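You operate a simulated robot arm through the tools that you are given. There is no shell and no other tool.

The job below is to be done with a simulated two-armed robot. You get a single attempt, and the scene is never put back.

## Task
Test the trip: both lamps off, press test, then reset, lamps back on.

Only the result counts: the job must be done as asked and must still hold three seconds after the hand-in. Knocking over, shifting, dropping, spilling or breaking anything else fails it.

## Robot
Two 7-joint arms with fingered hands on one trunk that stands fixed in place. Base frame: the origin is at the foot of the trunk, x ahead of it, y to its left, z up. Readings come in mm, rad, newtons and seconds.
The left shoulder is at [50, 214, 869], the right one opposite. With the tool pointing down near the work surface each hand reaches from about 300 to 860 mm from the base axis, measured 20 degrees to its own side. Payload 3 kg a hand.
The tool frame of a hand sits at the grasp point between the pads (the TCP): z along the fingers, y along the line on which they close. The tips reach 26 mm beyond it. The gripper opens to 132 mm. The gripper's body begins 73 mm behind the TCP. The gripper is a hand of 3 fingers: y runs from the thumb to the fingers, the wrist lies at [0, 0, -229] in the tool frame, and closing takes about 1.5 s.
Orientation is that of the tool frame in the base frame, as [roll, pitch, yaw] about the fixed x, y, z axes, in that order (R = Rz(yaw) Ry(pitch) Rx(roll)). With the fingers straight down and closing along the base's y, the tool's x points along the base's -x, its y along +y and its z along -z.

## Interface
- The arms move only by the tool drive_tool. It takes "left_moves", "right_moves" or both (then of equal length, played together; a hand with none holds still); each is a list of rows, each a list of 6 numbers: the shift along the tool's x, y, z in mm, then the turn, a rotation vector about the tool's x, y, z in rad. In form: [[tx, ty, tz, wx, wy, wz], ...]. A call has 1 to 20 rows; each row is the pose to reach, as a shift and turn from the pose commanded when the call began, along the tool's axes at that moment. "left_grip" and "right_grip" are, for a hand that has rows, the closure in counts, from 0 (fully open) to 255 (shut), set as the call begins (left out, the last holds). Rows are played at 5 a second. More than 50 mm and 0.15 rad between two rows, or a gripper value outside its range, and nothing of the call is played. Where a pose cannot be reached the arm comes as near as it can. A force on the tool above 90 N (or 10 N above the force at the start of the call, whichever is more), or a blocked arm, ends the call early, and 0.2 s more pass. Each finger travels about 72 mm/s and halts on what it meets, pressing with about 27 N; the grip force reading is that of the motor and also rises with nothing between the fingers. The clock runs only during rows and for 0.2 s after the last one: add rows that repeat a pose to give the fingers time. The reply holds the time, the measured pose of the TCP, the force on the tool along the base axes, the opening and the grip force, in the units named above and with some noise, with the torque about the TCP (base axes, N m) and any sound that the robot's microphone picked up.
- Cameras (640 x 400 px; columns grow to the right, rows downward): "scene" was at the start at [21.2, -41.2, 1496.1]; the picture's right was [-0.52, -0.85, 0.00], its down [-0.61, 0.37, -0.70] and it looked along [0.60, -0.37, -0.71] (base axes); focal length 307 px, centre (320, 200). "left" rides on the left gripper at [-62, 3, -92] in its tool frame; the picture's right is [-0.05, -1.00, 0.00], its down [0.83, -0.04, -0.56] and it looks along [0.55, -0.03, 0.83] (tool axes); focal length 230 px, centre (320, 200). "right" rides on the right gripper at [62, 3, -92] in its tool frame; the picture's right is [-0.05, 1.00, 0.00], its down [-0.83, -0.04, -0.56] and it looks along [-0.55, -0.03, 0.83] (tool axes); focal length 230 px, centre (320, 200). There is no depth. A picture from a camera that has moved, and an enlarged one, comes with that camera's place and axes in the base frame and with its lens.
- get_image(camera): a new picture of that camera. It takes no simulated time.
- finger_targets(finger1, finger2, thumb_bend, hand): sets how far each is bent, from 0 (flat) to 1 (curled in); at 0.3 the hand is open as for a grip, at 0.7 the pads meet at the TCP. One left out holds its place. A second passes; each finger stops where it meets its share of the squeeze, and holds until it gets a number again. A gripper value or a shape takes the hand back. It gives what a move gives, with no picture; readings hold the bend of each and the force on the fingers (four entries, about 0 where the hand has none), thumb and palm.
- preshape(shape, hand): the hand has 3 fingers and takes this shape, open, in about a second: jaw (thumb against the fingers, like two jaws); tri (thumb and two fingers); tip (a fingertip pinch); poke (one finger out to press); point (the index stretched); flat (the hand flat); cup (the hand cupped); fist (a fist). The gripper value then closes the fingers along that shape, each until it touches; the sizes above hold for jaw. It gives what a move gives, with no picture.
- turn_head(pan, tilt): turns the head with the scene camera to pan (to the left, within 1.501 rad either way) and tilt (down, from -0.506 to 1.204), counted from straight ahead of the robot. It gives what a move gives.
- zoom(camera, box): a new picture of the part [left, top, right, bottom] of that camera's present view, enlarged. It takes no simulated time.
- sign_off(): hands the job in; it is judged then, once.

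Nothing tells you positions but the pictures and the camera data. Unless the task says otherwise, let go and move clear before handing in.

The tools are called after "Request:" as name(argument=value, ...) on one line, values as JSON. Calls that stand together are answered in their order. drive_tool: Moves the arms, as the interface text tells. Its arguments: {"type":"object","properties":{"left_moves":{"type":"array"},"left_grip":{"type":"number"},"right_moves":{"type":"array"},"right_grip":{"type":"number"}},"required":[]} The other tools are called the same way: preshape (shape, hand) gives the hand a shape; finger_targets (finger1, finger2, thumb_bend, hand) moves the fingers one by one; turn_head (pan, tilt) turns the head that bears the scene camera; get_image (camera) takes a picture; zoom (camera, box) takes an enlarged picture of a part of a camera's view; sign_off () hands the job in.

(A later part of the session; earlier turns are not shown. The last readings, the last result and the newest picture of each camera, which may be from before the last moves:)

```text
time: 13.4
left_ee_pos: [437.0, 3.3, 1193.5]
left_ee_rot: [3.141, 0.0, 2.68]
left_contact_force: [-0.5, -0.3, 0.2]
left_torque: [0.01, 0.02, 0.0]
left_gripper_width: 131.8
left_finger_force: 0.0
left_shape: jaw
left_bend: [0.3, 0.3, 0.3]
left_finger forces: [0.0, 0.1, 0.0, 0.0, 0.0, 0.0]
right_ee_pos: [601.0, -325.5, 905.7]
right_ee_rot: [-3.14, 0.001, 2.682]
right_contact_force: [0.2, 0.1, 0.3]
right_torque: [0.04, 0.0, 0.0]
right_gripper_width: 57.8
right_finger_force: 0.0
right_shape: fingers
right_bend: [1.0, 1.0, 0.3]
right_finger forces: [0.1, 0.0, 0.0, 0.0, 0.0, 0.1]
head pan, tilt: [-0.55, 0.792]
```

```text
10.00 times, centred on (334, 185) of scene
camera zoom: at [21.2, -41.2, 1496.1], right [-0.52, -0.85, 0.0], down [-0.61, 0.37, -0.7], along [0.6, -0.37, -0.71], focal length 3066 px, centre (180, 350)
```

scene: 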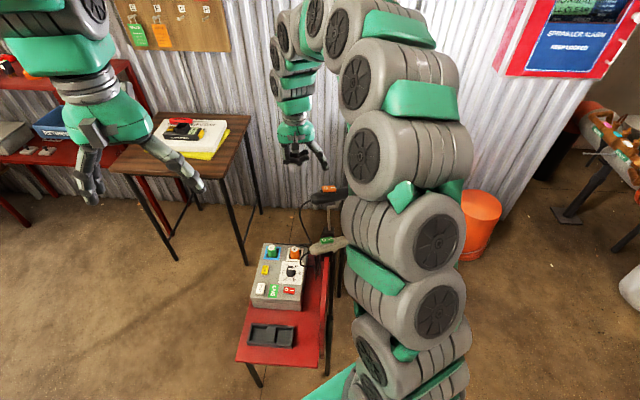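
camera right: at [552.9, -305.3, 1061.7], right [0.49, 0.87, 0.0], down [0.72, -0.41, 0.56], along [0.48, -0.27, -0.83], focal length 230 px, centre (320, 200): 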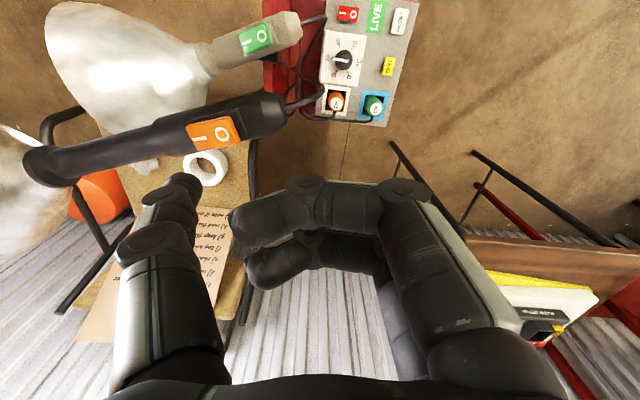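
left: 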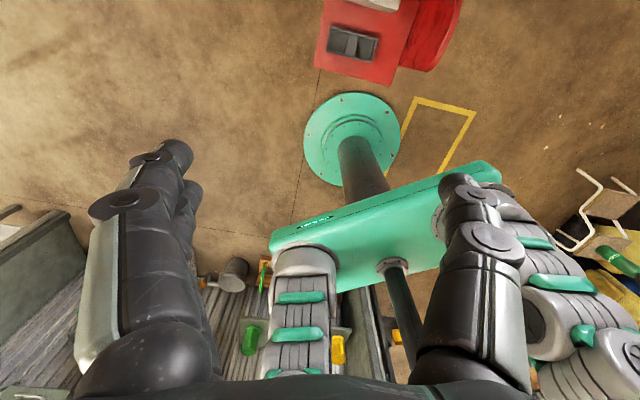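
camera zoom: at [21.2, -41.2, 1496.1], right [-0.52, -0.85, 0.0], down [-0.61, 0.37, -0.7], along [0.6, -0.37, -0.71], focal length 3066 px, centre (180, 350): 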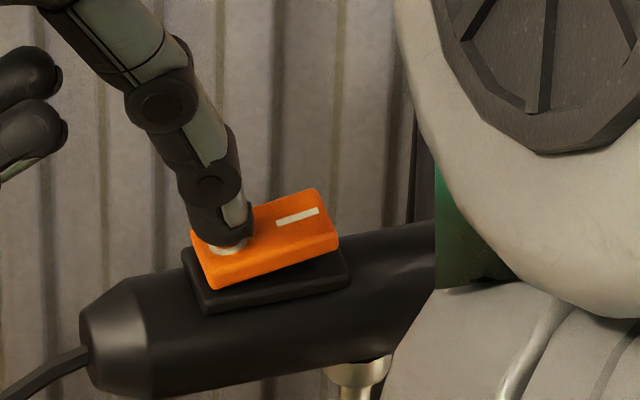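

The orange rocker has tipped over to O with hardly any force, and the lamp itself has not moved. I'll lift straight off and check that it stays.

Request:
drive_tool(right_moves=[[0, 0, -8, 0, 0, 0], [0, 0, -20, 0, 0, 0], [0, 0, -40, 0, 0, 0], [0, 0, -60, 0, 0, 0], [0, 0, -60, 0, 0, 0]])

Request:
zoom(camera="scene", box=[310, 165, 358, 205])

Request:
get_image(camera="right")

Request:
get_image(camera="scene")

```text
time: 14.6
left_ee_pos: [435.7, 4.0, 1193.9]
left_ee_rot: [-3.141, -0.001, 2.679]
left_contact_force: [0.0, -0.7, -0.2]
left_torque: [0.01, 0.0, 0.01]
left_gripper_width: 132.0
left_finger_force: 0.1
left_shape: jaw
left_bend: [0.3, 0.3, 0.3]
left_finger forces: [0.1, 0.1, 0.0, 0.1, 0.0, 0.0]
right_ee_pos: [598.9, -323.5, 964.7]
right_ee_rot: [3.141, 0.001, 2.681]
right_contact_force: [-0.2, 0.3, 0.0]
right_torque: [-0.01, 0.0, 0.01]
right_gripper_width: 57.8
right_finger_force: 0.0
right_shape: fingers
right_bend: [1.0, 1.0, 0.3]
right_finger forces: [0.0, 0.0, 0.0, 0.1, 0.0, 0.0]
head pan, tilt: [-0.55, 0.792]
```

```text
10.00 times, centred on (334, 185) of scene
camera zoom: at [21.2, -41.2, 1496.1], right [-0.52, -0.85, 0.0], down [-0.61, 0.37, -0.7], along [0.6, -0.37, -0.71], focal length 3066 px, centre (180, 350)
```

zoom: 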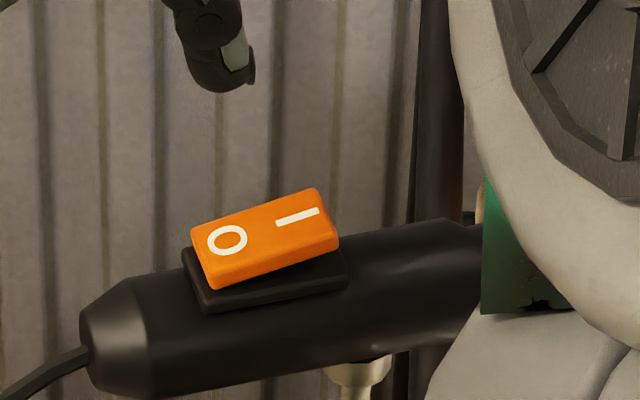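

```text
taken
camera right: at [545.8, -296.4, 1059.2], right [0.49, 0.87, 0.0], down [0.73, -0.41, 0.55], along [0.48, -0.27, -0.83], focal length 230 px, centre (320, 200)
```

right: 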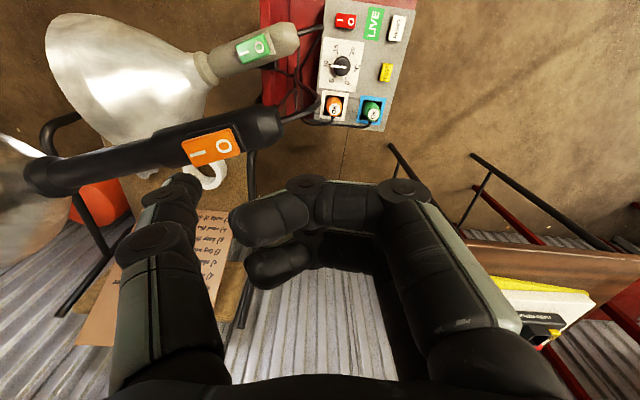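

```text
taken
```

scene: 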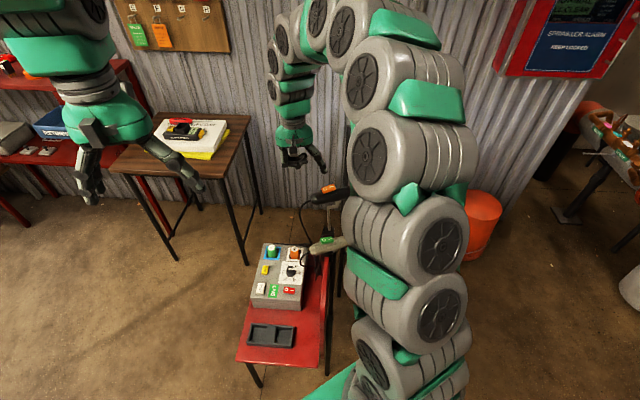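

Orange is off and stays off. The green O end is at about (512,-356,732), and coming in at this yaw would bring the palm close to the black lamp, so I'll back off at height and turn the hand so its body lies on the robot's side of the grey lamp.

Request:
drive_tool(right_moves=[[33, -11, 0, 0, 0, 0], [66, -22, 0, 0, 0, 0], [100, -33, 0, 0, 0, 0], [133, -44, 0, 0, 0, 0], [133, -44, 0, 0, 0, -0.14], [133, -44, 0, 0, 0, -0.28], [133, -44, 0, 0, 0, -0.42], [133, -44, 0, 0, 0, -0.56], [133, -44, 0, 0, 0, -0.7], [133, -44, 0, 0, 0, -0.84], [133, -44, 0, 0, 0, -0.98], [133, -44, 0, 0, 0, -1.12], [133, -44, 0, 0, 0, -1.25], [133, -44, 0, 0, 0, -1.25]])

Request:
get_image(camera="right")

Request:
get_image(camera="scene")

```text
time: 17.6
left_ee_pos: [436.2, 2.9, 1194.8]
left_ee_rot: [3.141, 0.0, 2.682]
left_contact_force: [0.7, -0.3, 0.3]
left_torque: [-0.01, 0.0, 0.01]
left_gripper_width: 132.0
left_finger_force: 0.0
left_shape: jaw
left_bend: [0.3, 0.3, 0.3]
left_finger forces: [0.0, 0.0, 0.0, 0.0, 0.0, 0.0]
right_ee_pos: [463.0, -306.7, 966.2]
right_ee_rot: [-3.141, 0.001, -2.35]
right_contact_force: [0.1, -0.8, 0.1]
right_torque: [0.01, -0.01, 0.01]
right_gripper_width: 57.9
right_finger_force: 0.1
right_shape: fingers
right_bend: [1.0, 1.0, 0.3]
right_finger forces: [0.0, 0.2, 0.0, 0.0, 0.0, 0.1]
head pan, tilt: [-0.55, 0.792]
```

```text
taken
camera right: at [416.0, -349.6, 1060.0], right [-0.67, 0.74, 0.0], down [0.61, 0.56, 0.56], along [0.41, 0.37, -0.83], focal length 230 px, centre (320, 200)
```

right: 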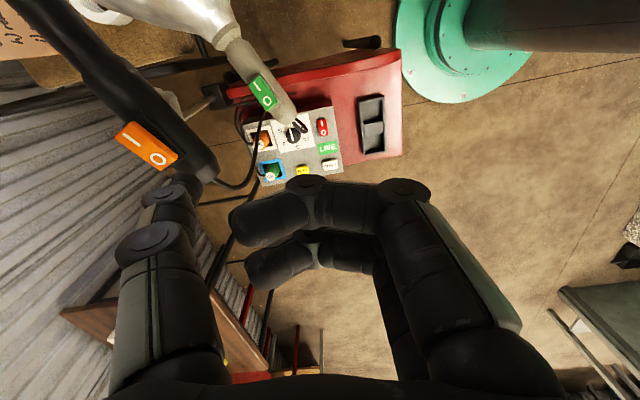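

```text
taken
```

scene: 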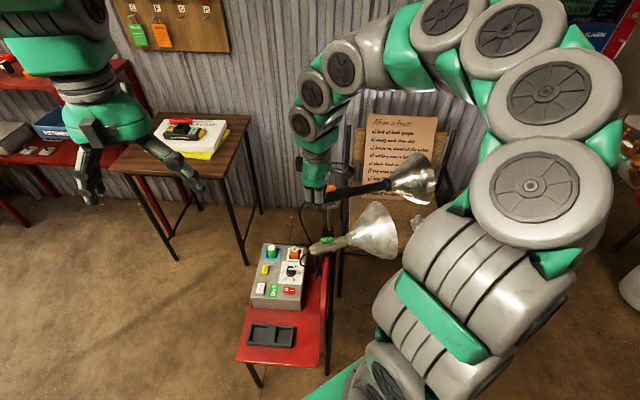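

The hand has turned as planned, and the green rocker is visible from this side as well. I'll zoom in to locate its O end.

Request:
zoom(camera="right", box=[220, 50, 320, 130])

Request:
zoom(camera="scene", box=[300, 220, 350, 260])

Request:
zoom(camera="scene", box=[280, 160, 400, 260])

```text
5.00 times, centred on (270, 90) of right
camera zoom: at [416.0, -349.6, 1060.0], right [-0.67, 0.74, 0.0], down [0.61, 0.56, 0.56], along [0.41, 0.37, -0.83], focal length 1150 px, centre (570, 750)
```

zoom: 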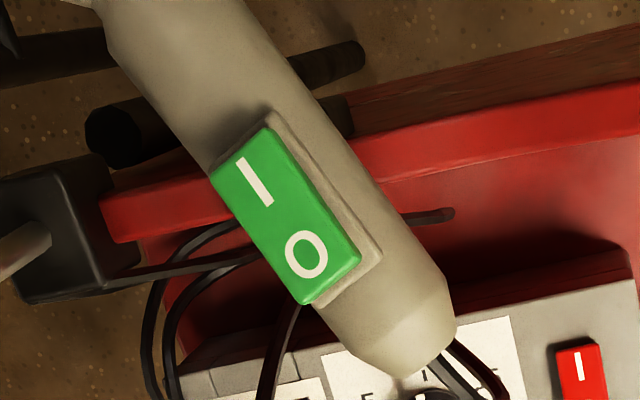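

```text
10.00 times, centred on (325, 240) of scene
camera zoom: at [21.2, -41.2, 1496.1], right [-0.52, -0.85, 0.0], down [-0.61, 0.37, -0.7], along [0.6, -0.37, -0.71], focal length 3066 px, centre (270, -200)
```

zoom: 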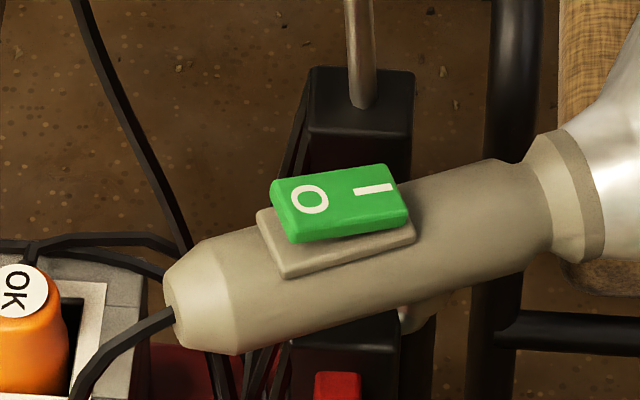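

```text
4.00 times, centred on (340, 210) of scene
camera zoom: at [21.2, -41.2, 1496.1], right [-0.52, -0.85, 0.0], down [-0.61, 0.37, -0.7], along [0.6, -0.37, -0.71], focal length 1226 px, centre (240, 160)
```

zoom: 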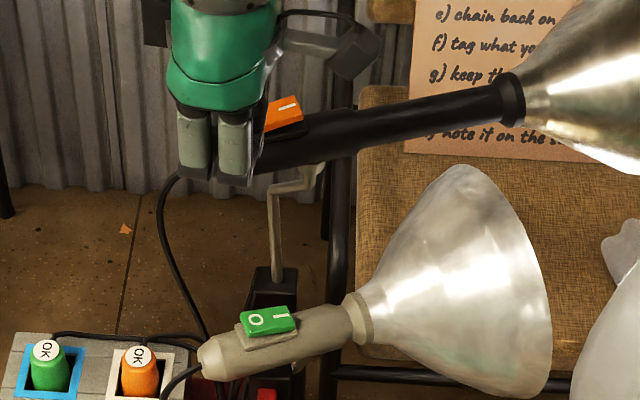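

Solving properly, the green O lies at about (510,-360,727), so the hand needs only a small shift and then a straight descent. I'll come down 150 mm first and verify.

Request:
drive_tool(right_moves=[[-2, 2, 25, 0, 0, 0], [-4.3, 3.9, 55, 0, 0, 0], [-4.3, 3.9, 85, 0, 0, 0], [-4.3, 3.9, 115, 0, 0, 0], [-4.3, 3.9, 145, 0, 0, 0], [-4.3, 3.9, 165, 0, 0, 0], [-4.3, 3.9, 165, 0, 0, 0]])

Request:
get_image(camera="right")

Request:
zoom(camera="scene", box=[280, 170, 400, 260])

Request:
zoom(camera="right", box=[120, 90, 280, 230])

```text
time: 19.2
left_ee_pos: [435.2, 3.6, 1193.2]
left_ee_rot: [-3.141, 0.0, 2.681]
left_contact_force: [0.7, 0.7, 0.6]
left_torque: [0.04, 0.01, 0.01]
left_gripper_width: 132.1
left_finger_force: 0.0
left_shape: jaw
left_bend: [0.3, 0.3, 0.3]
left_finger forces: [0.0, 0.1, 0.1, 0.0, 0.1, 0.0]
right_ee_pos: [463.9, -301.7, 802.6]
right_ee_rot: [-3.141, 0.0, -2.351]
right_contact_force: [0.4, 0.2, 0.3]
right_torque: [-0.03, -0.01, 0.01]
right_gripper_width: 57.8
right_finger_force: 0.1
right_shape: fingers
right_bend: [1.0, 1.0, 0.3]
right_finger forces: [0.1, 0.1, 0.0, 0.1, 0.1, 0.0]
head pan, tilt: [-0.55, 0.792]
```

```text
taken
camera right: at [416.5, -344.4, 896.2], right [-0.67, 0.74, 0.0], down [0.62, 0.56, 0.56], along [0.41, 0.37, -0.83], focal length 230 px, centre (320, 200)
```

right: 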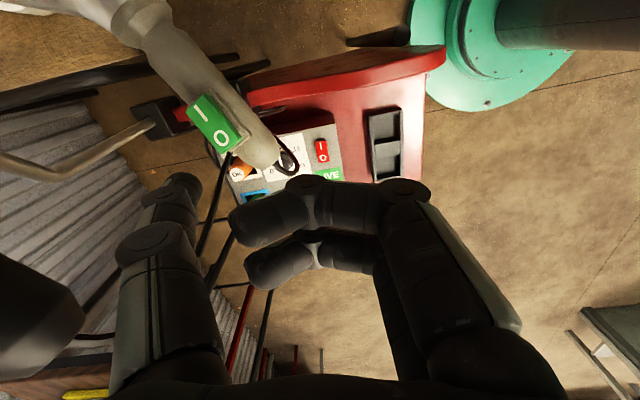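

```text
4.44 times, centred on (340, 215) of scene
camera zoom: at [21.2, -41.2, 1496.1], right [-0.52, -0.85, 0.0], down [-0.61, 0.37, -0.7], along [0.6, -0.37, -0.71], focal length 1363 px, centre (231, 133)
```

zoom: 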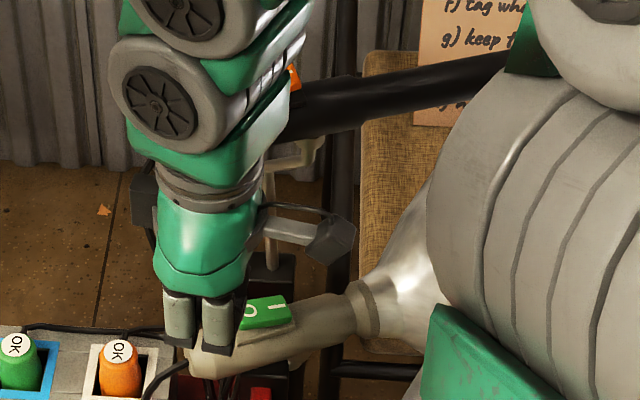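

```text
2.86 times, centred on (200, 160) of right
camera zoom: at [416.5, -344.4, 896.2], right [-0.67, 0.74, 0.0], down [0.62, 0.56, 0.56], along [0.41, 0.37, -0.83], focal length 657 px, centre (663, 314)
```

zoom: 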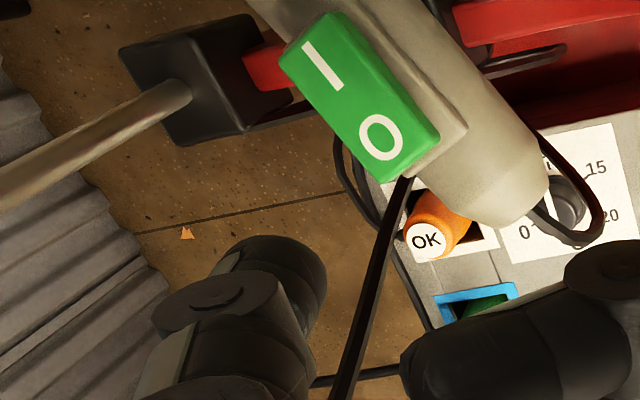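

The tip is directly above the green O end with about 55 mm to go, and the hand body stays clear of the black lamp. I'll descend 40 mm and recheck.

Request:
drive_tool(right_moves=[[0, 0, 12, 0, 0, 0], [0, 0, 24, 0, 0, 0], [0, 0, 34, 0, 0, 0], [0, 0, 42, 0, 0, 0], [0, 0, 42, 0, 0, 0]])

Request:
get_image(camera="right")

Request:
zoom(camera="right", box=[120, 90, 280, 230])

Request:
zoom(camera="scene", box=[280, 170, 400, 260])

```text
time: 20.4
left_ee_pos: [436.6, 3.2, 1192.8]
left_ee_rot: [3.141, -0.001, 2.681]
left_contact_force: [0.6, -0.4, 1.0]
left_torque: [-0.02, 0.0, 0.01]
left_gripper_width: 131.9
left_finger_force: 0.1
left_shape: jaw
left_bend: [0.3, 0.3, 0.3]
left_finger forces: [0.1, 0.0, 0.1, 0.0, 0.0, 0.0]
right_ee_pos: [462.1, -299.7, 760.7]
right_ee_rot: [-3.141, 0.001, -2.353]
right_contact_force: [0.4, -0.4, -0.7]
right_torque: [-0.01, -0.01, 0.03]
right_gripper_width: 57.6
right_finger_force: 0.0
right_shape: fingers
right_bend: [1.0, 1.0, 0.3]
right_finger forces: [0.1, 0.1, 0.1, 0.0, 0.0, 0.0]
head pan, tilt: [-0.55, 0.792]
```

```text
taken
camera right: at [416.5, -344.2, 853.7], right [-0.67, 0.74, 0.0], down [0.62, 0.56, 0.56], along [0.41, 0.37, -0.83], focal length 230 px, centre (320, 200)
```

right: 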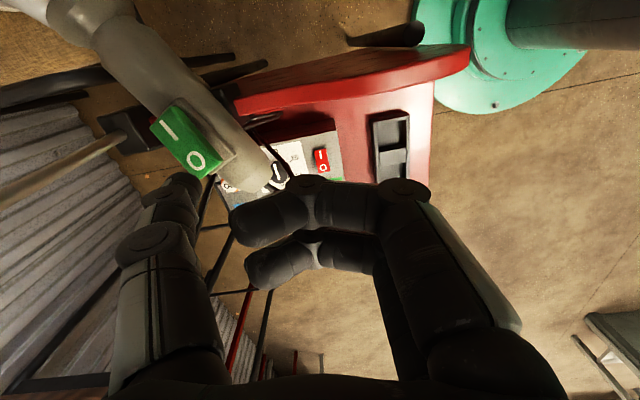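

```text
2.86 times, centred on (200, 160) of right
camera zoom: at [416.5, -344.2, 853.7], right [-0.67, 0.74, 0.0], down [0.62, 0.56, 0.56], along [0.41, 0.37, -0.83], focal length 657 px, centre (663, 314)
```

zoom: 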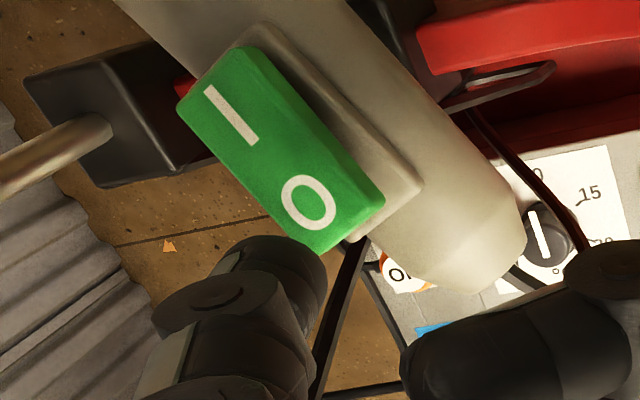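

```text
4.44 times, centred on (340, 215) of scene
camera zoom: at [21.2, -41.2, 1496.1], right [-0.52, -0.85, 0.0], down [-0.61, 0.37, -0.7], along [0.6, -0.37, -0.71], focal length 1363 px, centre (231, 133)
```

zoom: 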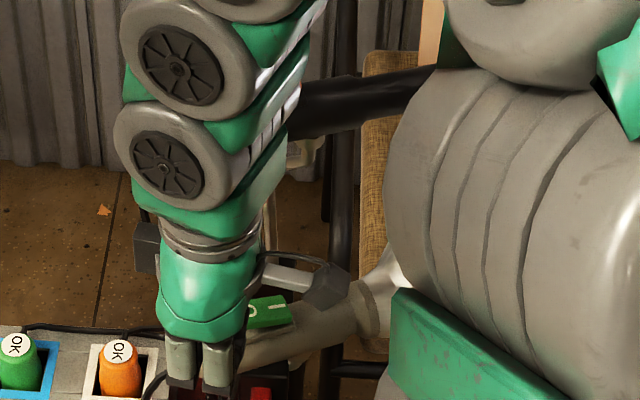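

The tip is about 15 mm above the green O end. I'll creep down onto it.

Request:
drive_tool(right_moves=[[0, 0, 4, 0, 0, 0], [0, 0, 8, 0, 0, 0], [0, 0, 11, 0, 0, 0], [0, 0, 13, 0, 0, 0], [0, 0, 14, 0, 0, 0]])

Request:
zoom(camera="right", box=[120, 90, 280, 230])

```text
time: 21.6
left_ee_pos: [435.1, 3.3, 1193.9]
left_ee_rot: [-3.141, 0.0, 2.681]
left_contact_force: [0.5, 0.2, -0.1]
left_torque: [0.02, 0.01, 0.02]
left_gripper_width: 131.7
left_finger_force: 0.1
left_shape: jaw
left_bend: [0.3, 0.3, 0.3]
left_finger forces: [0.0, 0.1, 0.1, 0.1, 0.0, 0.0]
right_ee_pos: [462.0, -300.5, 745.1]
right_ee_rot: [-3.142, 0.002, -2.35]
right_contact_force: [-0.2, -0.3, -0.5]
right_torque: [0.02, 0.0, 0.01]
right_gripper_width: 57.7
right_finger_force: 0.0
right_shape: fingers
right_bend: [1.0, 1.0, 0.3]
right_finger forces: [0.0, 0.0, 0.1, 0.0, 0.1, 0.0]
head pan, tilt: [-0.55, 0.792]
```

```text
2.86 times, centred on (200, 160) of right
camera zoom: at [415.6, -343.9, 838.5], right [-0.67, 0.74, 0.0], down [0.62, 0.56, 0.55], along [0.41, 0.37, -0.83], focal length 657 px, centre (663, 314)
```

zoom: 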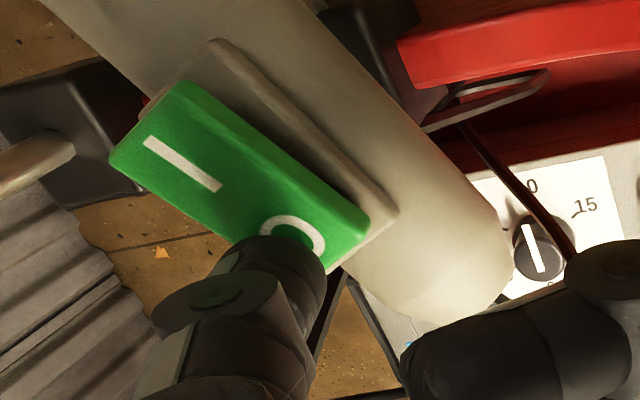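

Still no force, and the tip is just over the O. I'll press a little further.

Request:
drive_tool(right_moves=[[0, 0, 2, 0, 0, 0], [0, 0, 4, 0, 0, 0], [0, 0, 6, 0, 0, 0], [0, 0, 7.5, 0, 0, 0]])

Request:
zoom(camera="right", box=[120, 90, 280, 230])

Request:
zoom(camera="scene", box=[300, 220, 350, 260])

```text
time: 22.6
left_ee_pos: [436.7, 4.2, 1193.9]
left_ee_rot: [3.141, -0.002, 2.682]
left_contact_force: [0.3, 0.8, 0.3]
left_torque: [0.01, 0.0, 0.0]
left_gripper_width: 131.9
left_finger_force: 0.1
left_shape: jaw
left_bend: [0.3, 0.3, 0.3]
left_finger forces: [0.0, 0.1, 0.0, 0.0, 0.0, 0.1]
right_ee_pos: [464.6, -300.0, 737.4]
right_ee_rot: [-3.141, 0.003, -2.349]
right_contact_force: [4.9, 15.2, 24.2]
right_torque: [-1.32, -1.53, 1.16]
right_gripper_width: 61.8
right_finger_force: 13.1
right_shape: fingers
right_bend: [1.0, 1.0, 0.26]
right_finger forces: [0.1, 0.0, 0.0, 0.0, 26.4, 0.0]
head pan, tilt: [-0.55, 0.792]
```

```text
2.86 times, centred on (200, 160) of right
camera zoom: at [416.9, -343.3, 831.3], right [-0.67, 0.74, 0.0], down [0.61, 0.56, 0.56], along [0.41, 0.37, -0.83], focal length 657 px, centre (663, 314)
```

zoom: 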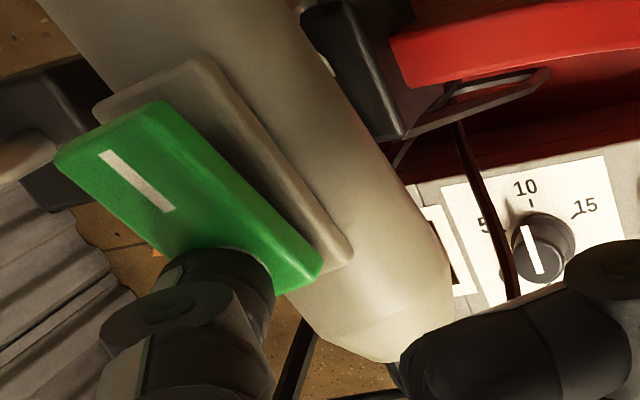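

```text
10.00 times, centred on (325, 240) of scene
camera zoom: at [21.1, -40.8, 1496.1], right [-0.52, -0.85, 0.0], down [-0.61, 0.37, -0.7], along [0.6, -0.37, -0.71], focal length 3066 px, centre (270, -200)
```

zoom: 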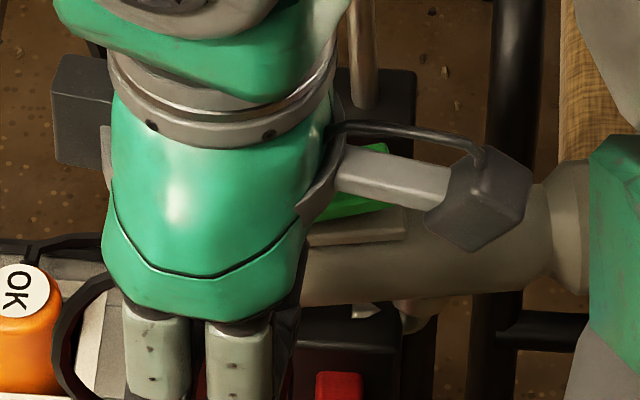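

The thumb met resistance (about 26 N), and the lamp looks turned under it. I'll back off straight up right away and see whether it springs back and how the rocker stands.

Request:
drive_tool(right_moves=[[0, 0, -3, 0, 0, 0], [0, 0, -8, 0, 0, 0], [0, 0, -20, 0, 0, 0], [0, 0, -40, 0, 0, 0], [0, 0, -60, 0, 0, 0], [0, 0, -60, 0, 0, 0]])

Request:
get_image(camera="right")

Request:
zoom(camera="scene", box=[280, 170, 400, 260])

Request:
zoom(camera="scene", box=[300, 220, 350, 260])

```text
time: 24.0
left_ee_pos: [436.9, 4.2, 1193.9]
left_ee_rot: [-3.142, 0.0, 2.68]
left_contact_force: [-0.6, 0.2, -0.5]
left_torque: [0.0, 0.01, 0.0]
left_gripper_width: 131.7
left_finger_force: 0.1
left_shape: jaw
left_bend: [0.3, 0.3, 0.3]
left_finger forces: [0.0, 0.0, 0.1, 0.1, 0.0, 0.1]
right_ee_pos: [461.5, -303.1, 796.9]
right_ee_rot: [3.141, 0.001, -2.352]
right_contact_force: [-1.1, 0.9, -0.6]
right_torque: [-0.02, -0.01, 0.02]
right_gripper_width: 58.2
right_finger_force: 0.0
right_shape: fingers
right_bend: [1.0, 1.0, 0.3]
right_finger forces: [0.0, 0.0, 0.0, 0.1, 0.0, 0.0]
head pan, tilt: [-0.55, 0.792]
```

```text
taken
camera right: at [415.4, -345.1, 891.0], right [-0.67, 0.74, 0.0], down [0.62, 0.56, 0.56], along [0.41, 0.37, -0.83], focal length 230 px, centre (320, 200)
```

right: 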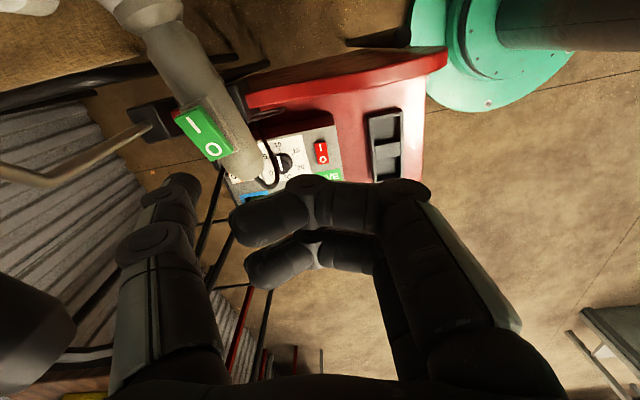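

```text
4.44 times, centred on (340, 215) of scene
camera zoom: at [21.2, -41.2, 1496.1], right [-0.52, -0.85, 0.0], down [-0.61, 0.37, -0.7], along [0.6, -0.37, -0.71], focal length 1363 px, centre (231, 133)
```

zoom: 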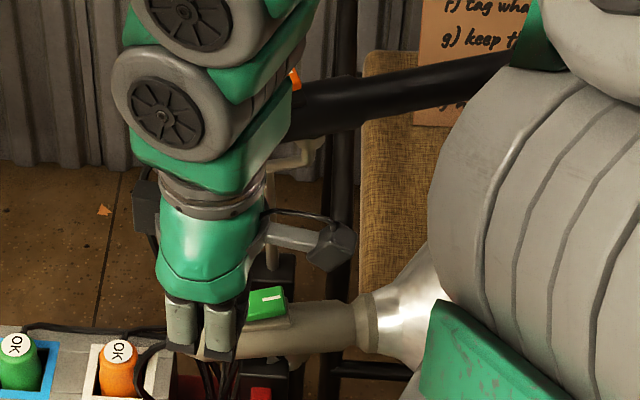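

```text
10.00 times, centred on (325, 240) of scene
camera zoom: at [21.2, -41.2, 1496.1], right [-0.52, -0.85, 0.0], down [-0.61, 0.37, -0.7], along [0.6, -0.37, -0.71], focal length 3066 px, centre (270, -200)
```

zoom: 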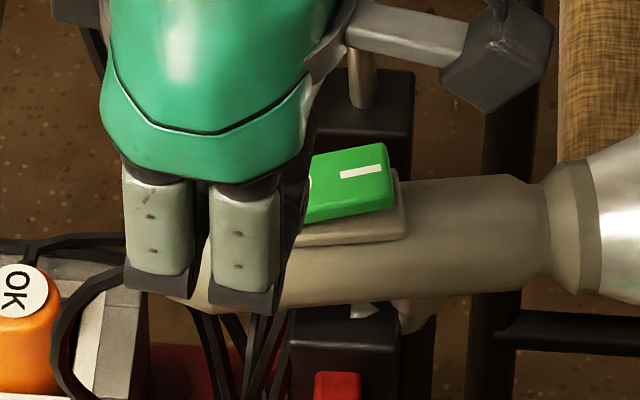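

The green rocker is now at O, but my press swivelled the grey lamp by roughly 10° on its bracket, and it has stayed there. I'll lift clear for an unobstructed view, compare it with my first pictures, and then turn it back to its original aim.

Request:
drive_tool(right_moves=[[20, 5, -40, 0, 0, 0], [40, 10, -80, 0, 0, 0], [60, 15, -120, 0, 0, 0], [60, 50, -160, 0, 0, 0], [60, 90, -190, 0, 0, 0], [60, 130, -220, 0, 0, 0], [60, 130, -220, 0, 0, 0]])

Request:
get_image(camera="scene")

Request:
zoom(camera="scene", box=[300, 225, 350, 257])

Request:
zoom(camera="scene", box=[230, 160, 450, 320])

Request:
zoom(camera="scene", box=[310, 170, 360, 202])

Request:
get_image(camera="right")

```text
refused: row 4 steps farther than a row can; nothing moved
```

```text
taken
```

scene: 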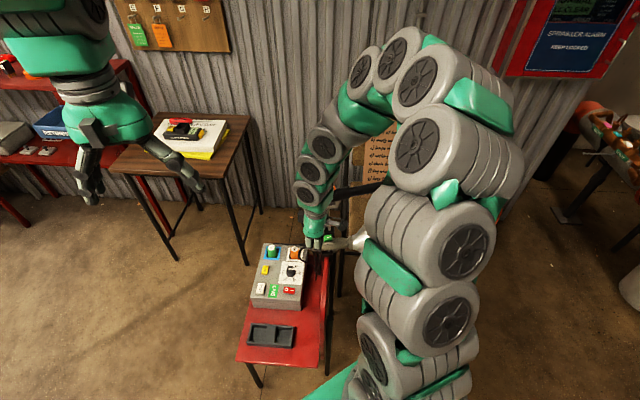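

```text
12.50 times, centred on (325, 241) of scene
camera zoom: at [21.2, -41.2, 1496.1], right [-0.52, -0.85, 0.0], down [-0.61, 0.37, -0.7], along [0.6, -0.37, -0.71], focal length 3833 px, centre (258, -312)
```

zoom: 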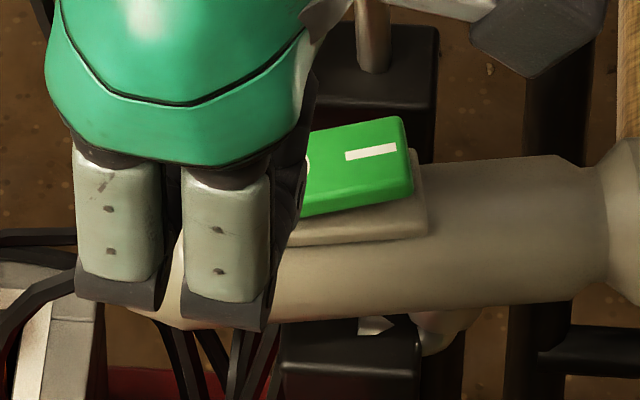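

```text
2.50 times, centred on (340, 240) of scene
camera zoom: at [21.2, -41.2, 1496.1], right [-0.52, -0.85, 0.0], down [-0.61, 0.37, -0.7], along [0.6, -0.37, -0.71], focal length 766 px, centre (270, 100)
```

zoom: 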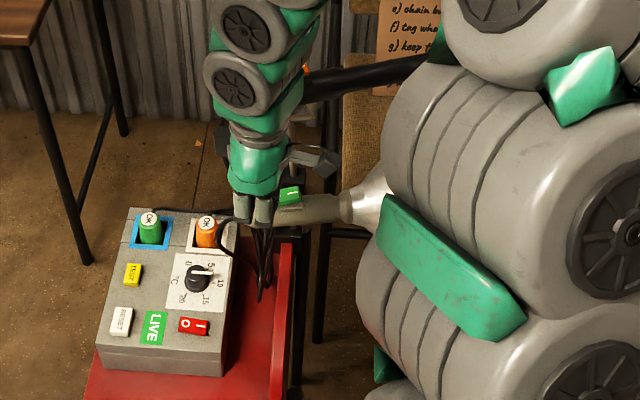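

```text
12.50 times, centred on (335, 186) of scene
camera zoom: at [21.2, -41.2, 1496.1], right [-0.52, -0.85, 0.0], down [-0.61, 0.37, -0.7], along [0.6, -0.37, -0.71], focal length 3833 px, centre (132, 375)
```

zoom: 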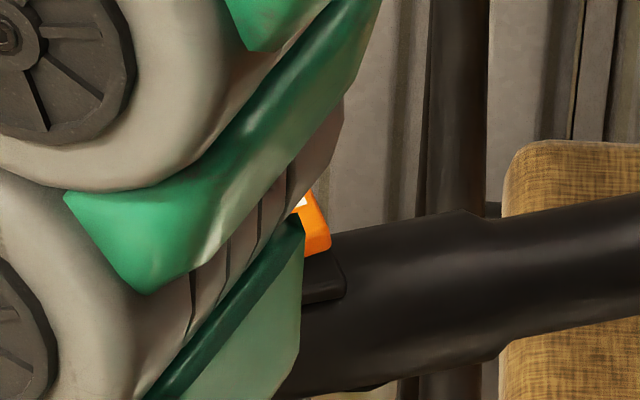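

```text
taken
camera right: at [415.4, -345.1, 891.0], right [-0.67, 0.74, 0.0], down [0.62, 0.56, 0.56], along [0.41, 0.37, -0.83], focal length 230 px, centre (320, 200)
```

right: 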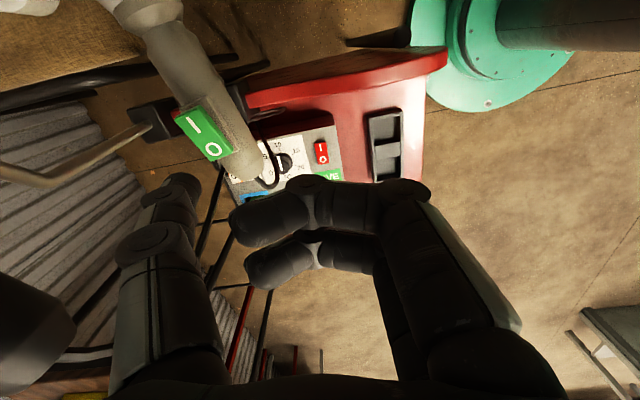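

That move was refused for a step that was too long. I'll go straight up in smaller steps and look again.

Request:
drive_tool(right_moves=[[0, 0, -40, 0, 0, 0], [0, 0, -80, 0, 0, 0], [0, 0, -120, 0, 0, 0], [10, 20, -155, 0, 0, 0], [20, 45, -190, 0, 0, 0], [20, 80, -220, 0, 0, 0], [20, 110, -250, 0, 0, 0], [20, 110, -250, 0, 0, 0]])

Request:
get_image(camera="scene")

Request:
zoom(camera="scene", box=[300, 225, 350, 257])

Request:
zoom(camera="scene", box=[230, 160, 450, 320])

Request:
get_image(camera="right")

```text
time: 25.8
left_ee_pos: [436.3, 4.8, 1193.3]
left_ee_rot: [3.141, -0.002, 2.68]
left_contact_force: [0.5, 0.0, 0.3]
left_torque: [-0.02, -0.02, 0.0]
left_gripper_width: 131.9
left_finger_force: 0.1
left_shape: jaw
left_bend: [0.3, 0.3, 0.3]
left_finger forces: [0.1, 0.0, 0.0, 0.1, 0.0, 0.1]
right_ee_pos: [369.1, -236.8, 1050.2]
right_ee_rot: [-3.142, 0.0, -2.353]
right_contact_force: [0.2, 1.2, -0.3]
right_torque: [0.0, 0.03, 0.02]
right_gripper_width: 58.1
right_finger_force: 0.1
right_shape: fingers
right_bend: [1.0, 1.0, 0.3]
right_finger forces: [0.1, 0.0, 0.0, 0.0, 0.0, 0.0]
head pan, tilt: [-0.55, 0.792]
```

```text
taken
```

scene: 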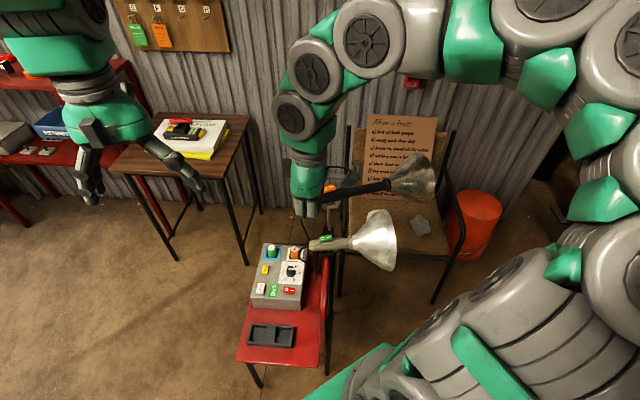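

```text
12.50 times, centred on (325, 241) of scene
camera zoom: at [21.2, -41.2, 1496.1], right [-0.52, -0.85, 0.0], down [-0.61, 0.37, -0.7], along [0.6, -0.37, -0.71], focal length 3833 px, centre (258, -312)
```

zoom: 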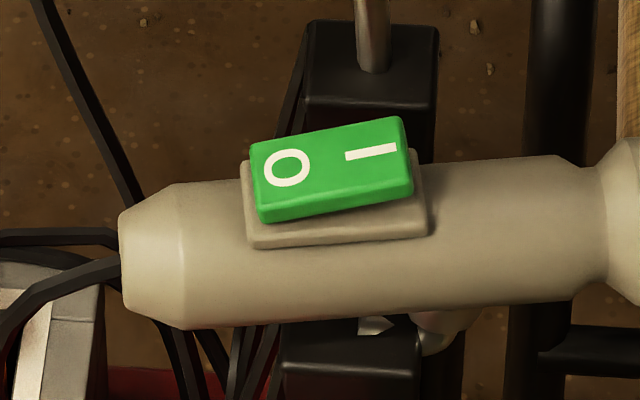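

```text
2.50 times, centred on (340, 240) of scene
camera zoom: at [21.2, -41.2, 1496.1], right [-0.52, -0.85, 0.0], down [-0.61, 0.37, -0.7], along [0.6, -0.37, -0.71], focal length 766 px, centre (270, 100)
```

zoom: 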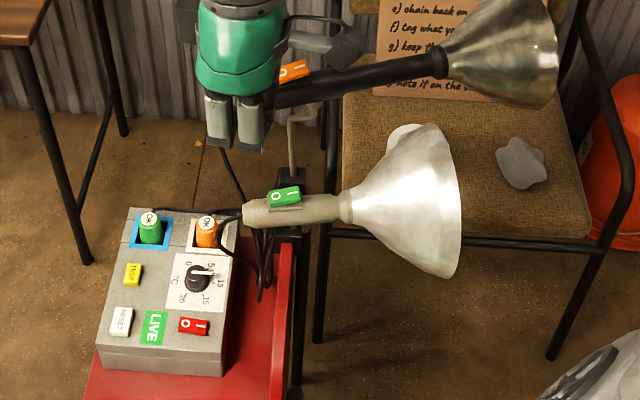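

```text
taken
camera right: at [323.3, -280.2, 1143.9], right [-0.67, 0.74, 0.0], down [0.62, 0.56, 0.56], along [0.41, 0.37, -0.83], focal length 230 px, centre (320, 200)
```

right: 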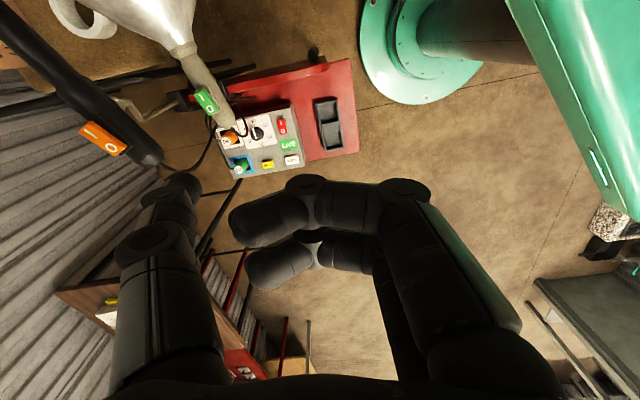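

The lamp has turned about 15° on its stem, the rocker is at O, and the black lamp has not moved. I'll put the aim back before finishing. With both lamps off I'll do TEST next using the left hand, which keeps its arm away from the lamps; TEST is at about (655,-193,496) and RESET at about (594,-144,497).

Request:
finger_targets(hand="left", finger1=1.0, finger2=1.0, thumb_bend=0.3)

Request:
drive_tool(left_moves=[[-40, -1, 20, 0, 0, 0], [-80, -2, 40, 0, 0, 0], [-120, -3, 65, 0, 0, 0], [-160, -4, 90, 0, 0, 0], [-200, -5, 115, 0, 0, 0], [-240, -6, 140, 0, 0, 0], [-283, -6.6, 165, 0, 0, 0], [-283, -6.6, 200, 0, 0, 0]], right_moves=[[18, -14, -25, 0, 0, 0], [36, -28, -50, 0, 0, 0], [54, -43, -75, 0, 0, 0], [72, -58, -100, 0, 0, 0], [90, -73, -125, 0, 0, 0], [110, -88, -150, 0, 0, 0], [128, -103, -173, 0, 0, 0], [128, -103, -173, 0, 0, 0]])

Request:
get_image(camera="scene")

Request:
get_image(camera="left")

```text
time: 26.8
left_ee_pos: [435.5, 4.0, 1194.2]
left_ee_rot: [-3.14, -0.001, 2.681]
left_contact_force: [-0.4, 0.4, 0.0]
left_torque: [0.02, -0.01, 0.02]
left_gripper_width: 57.9
left_finger_force: 0.1
left_shape: fingers
left_bend: [1.0, 1.0, 0.3]
left_finger forces: [0.0, 0.1, 0.0, 0.0, 0.0, 0.1]
right_ee_pos: [369.4, -236.4, 1050.0]
right_ee_rot: [3.14, 0.0, -2.35]
right_contact_force: [0.1, 0.5, -0.4]
right_torque: [0.02, -0.01, 0.0]
right_gripper_width: 57.8
right_finger_force: 0.1
right_shape: fingers
right_bend: [1.0, 1.0, 0.3]
right_finger forces: [0.0, 0.1, 0.0, 0.0, 0.0, 0.0]
head pan, tilt: [-0.55, 0.792]
```

```text
time: 28.6
left_ee_pos: [688.4, -127.8, 992.0]
left_ee_rot: [-3.141, -0.001, 2.681]
left_contact_force: [-0.3, -1.5, -0.2]
left_torque: [-0.02, -0.01, 0.01]
left_gripper_width: 57.5
left_finger_force: 0.1
left_shape: fingers
left_bend: [1.0, 1.0, 0.3]
left_finger forces: [0.1, 0.1, 0.0, 0.0, 0.0, 0.0]
right_ee_pos: [355.1, -399.4, 1221.0]
right_ee_rot: [-3.141, 0.001, -2.353]
right_contact_force: [0.2, 0.5, -0.1]
right_torque: [0.04, 0.06, -0.02]
right_gripper_width: 57.9
right_finger_force: 0.0
right_shape: fingers
right_bend: [1.0, 1.0, 0.3]
right_finger forces: [0.0, 0.0, 0.0, 0.1, 0.0, 0.0]
head pan, tilt: [-0.55, 0.792]
```

```text
taken
```

scene: 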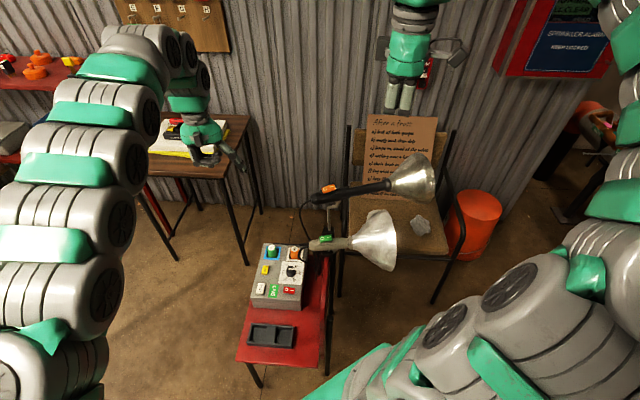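

```text
taken
camera left: at [744.2, -151.5, 1085.9], right [-0.4, -0.92, 0.0], down [-0.76, 0.33, 0.56], along [-0.51, 0.22, -0.83], focal length 230 px, centre (320, 200)
```

left: 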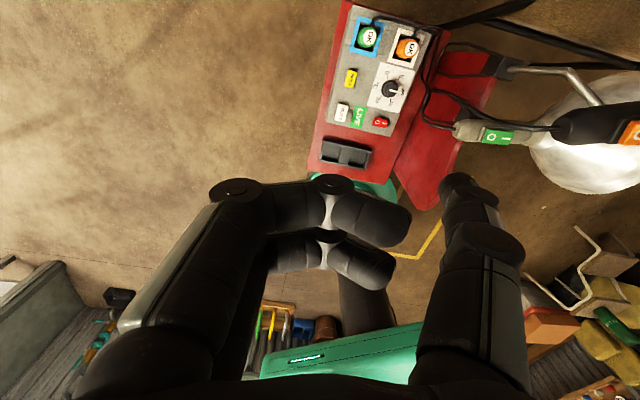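

Both arms moved as planned, and the left hand hovers high above the left side of the box. I'll take a clean reference picture of the lamps, then bring the left hand down toward TEST.

Request:
zoom(camera="scene", box=[300, 225, 350, 257])

Request:
zoom(camera="scene", box=[300, 150, 450, 280])

Request:
drive_tool(left_moves=[[0, 0, 45, 0, 0, 0], [0, 0, 90, 0, 0, 0], [0, 0, 135, 0, 0, 0], [0, 0, 180, 0, 0, 0], [0, 0, 225, 0, 0, 0], [0, 0, 270, 0, 0, 0], [0, 0, 310, 0, 0, 0], [0, 0, 310, 0, 0, 0]])

Request:
get_image(camera="left")

Request:
zoom(camera="scene", box=[190, 200, 350, 320])

```text
12.50 times, centred on (325, 241) of scene
camera zoom: at [21.3, -41.2, 1496.1], right [-0.52, -0.85, 0.0], down [-0.61, 0.37, -0.7], along [0.6, -0.37, -0.71], focal length 3833 px, centre (258, -312)
```

zoom: 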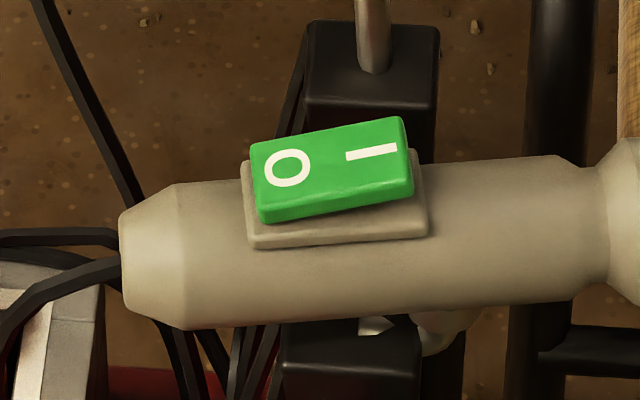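

```text
3.08 times, centred on (375, 215) of scene
camera zoom: at [21.3, -41.2, 1496.1], right [-0.52, -0.85, 0.0], down [-0.61, 0.37, -0.7], along [0.6, -0.37, -0.71], focal length 943 px, centre (151, 154)
```

zoom: 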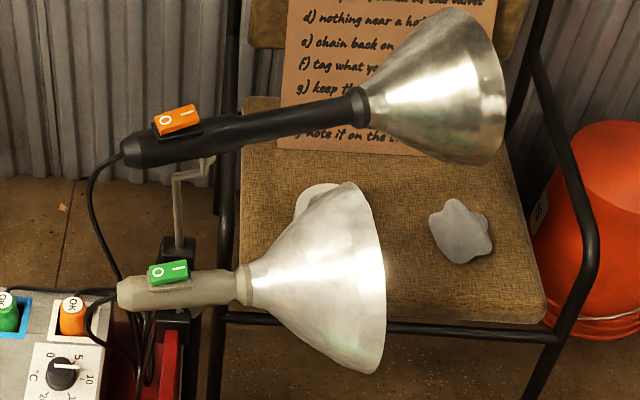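

```text
time: 30.4
left_ee_pos: [685.7, -127.9, 683.0]
left_ee_rot: [3.141, 0.001, 2.681]
left_contact_force: [-0.2, 0.4, -0.2]
left_torque: [0.0, -0.02, -0.05]
left_gripper_width: 57.6
left_finger_force: 0.0
left_shape: fingers
left_bend: [1.0, 1.0, 0.3]
left_finger forces: [0.0, 0.1, 0.0, 0.0, 0.0, 0.0]
right_ee_pos: [355.5, -399.1, 1220.9]
right_ee_rot: [-3.142, 0.0, -2.351]
right_contact_force: [0.6, 0.4, 0.5]
right_torque: [-0.02, 0.01, -0.03]
right_gripper_width: 57.8
right_finger_force: 0.0
right_shape: fingers
right_bend: [1.0, 1.0, 0.3]
right_finger forces: [0.0, 0.1, 0.0, 0.0, 0.0, 0.0]
head pan, tilt: [-0.55, 0.792]
```

```text
taken
camera left: at [742.8, -151.3, 776.7], right [-0.4, -0.92, 0.0], down [-0.76, 0.33, 0.55], along [-0.51, 0.22, -0.83], focal length 230 px, centre (320, 200)
```

left: 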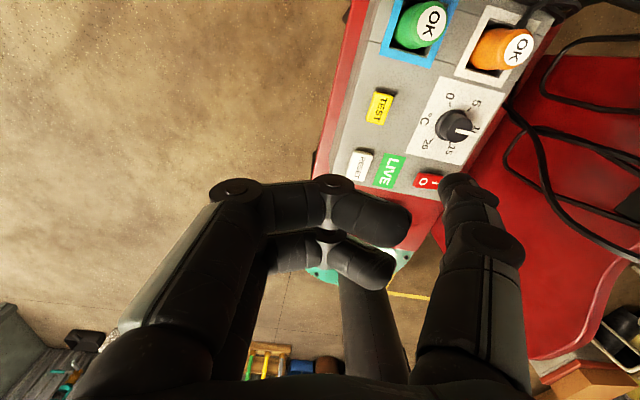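

```text
3.33 times, centred on (270, 260) of scene
camera zoom: at [21.2, -41.2, 1496.1], right [-0.52, -0.85, 0.0], down [-0.61, 0.37, -0.7], along [0.6, -0.37, -0.71], focal length 1022 px, centre (487, 0)
```

zoom: 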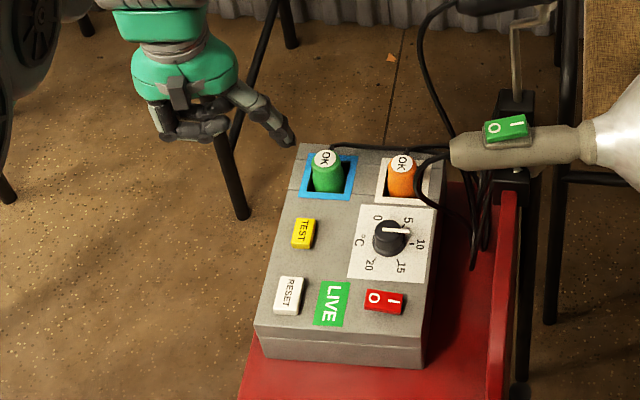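

TEST resolves to about (661,-192,493) and RESET to (598,-147,491), with good agreement between cameras. I'll zoom on the left thumb tip to line it up.

Request:
zoom(camera="left", box=[360, 90, 520, 230])

Request:
zoom(camera="scene", box=[235, 215, 295, 290])

```text
2.86 times, centred on (440, 160) of left
camera zoom: at [742.8, -151.3, 776.7], right [-0.4, -0.92, 0.0], down [-0.76, 0.33, 0.55], along [-0.51, 0.22, -0.83], focal length 657 px, centre (-23, 314)
```

zoom: 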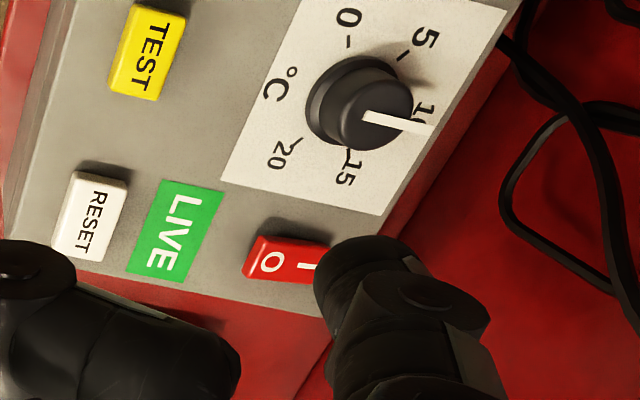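

```text
5.33 times, centred on (265, 252) of scene
camera zoom: at [21.2, -41.2, 1496.1], right [-0.52, -0.85, 0.0], down [-0.61, 0.37, -0.7], along [0.6, -0.37, -0.71], focal length 1635 px, centre (613, -80)
```

zoom: 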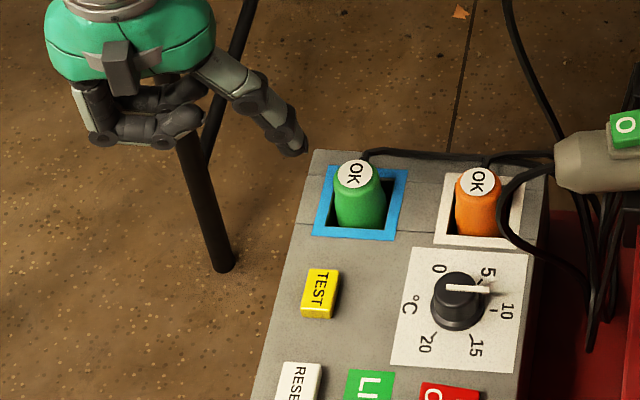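

The left tip is at (656,-193,664), so I'll shift about 5 mm and descend to about 24 mm above TEST.

Request:
drive_tool(left_moves=[[-2, 1, 30, 0, 0, 0], [-4, 2.5, 60, 0, 0, 0], [-4, 2.5, 90, 0, 0, 0], [-4, 2.5, 120, 0, 0, 0], [-4, 2.5, 143, 0, 0, 0], [-4, 2.5, 143, 0, 0, 0]])

Request:
get_image(camera="left")

Request:
zoom(camera="scene", box=[235, 230, 295, 300])

```text
time: 31.8
left_ee_pos: [692.4, -126.5, 538.8]
left_ee_rot: [3.141, 0.0, 2.68]
left_contact_force: [-1.6, -0.6, -0.1]
left_torque: [0.04, 0.0, 0.01]
left_gripper_width: 57.4
left_finger_force: 0.1
left_shape: fingers
left_bend: [1.0, 1.0, 0.3]
left_finger forces: [0.1, 0.0, 0.1, 0.1, 0.0, 0.0]
right_ee_pos: [355.2, -400.2, 1220.4]
right_ee_rot: [-3.141, 0.0, -2.352]
right_contact_force: [-0.1, -0.3, -0.6]
right_torque: [0.02, 0.01, -0.02]
right_gripper_width: 58.1
right_finger_force: 0.0
right_shape: fingers
right_bend: [1.0, 1.0, 0.3]
right_finger forces: [0.0, 0.0, 0.0, 0.0, 0.1, 0.0]
head pan, tilt: [-0.55, 0.792]
```

```text
taken
camera left: at [748.7, -151.2, 630.9], right [-0.4, -0.92, 0.0], down [-0.76, 0.33, 0.56], along [-0.51, 0.22, -0.83], focal length 230 px, centre (320, 200)
```

left: 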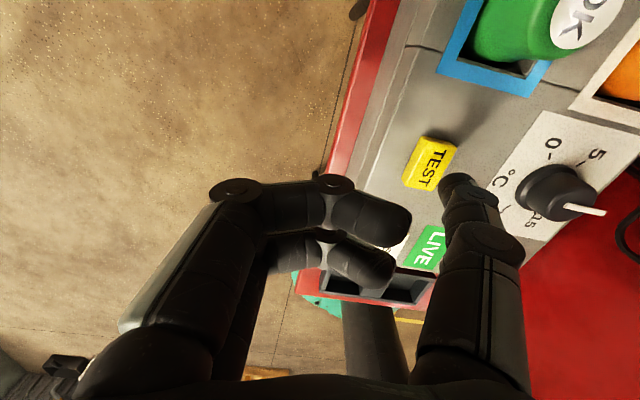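

```text
5.71 times, centred on (265, 265) of scene
camera zoom: at [21.2, -41.2, 1496.1], right [-0.52, -0.85, 0.0], down [-0.61, 0.37, -0.7], along [0.6, -0.37, -0.71], focal length 1752 px, centre (634, -171)
```

zoom: 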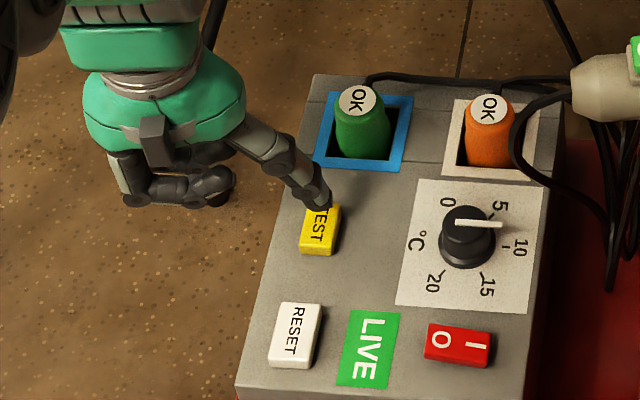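

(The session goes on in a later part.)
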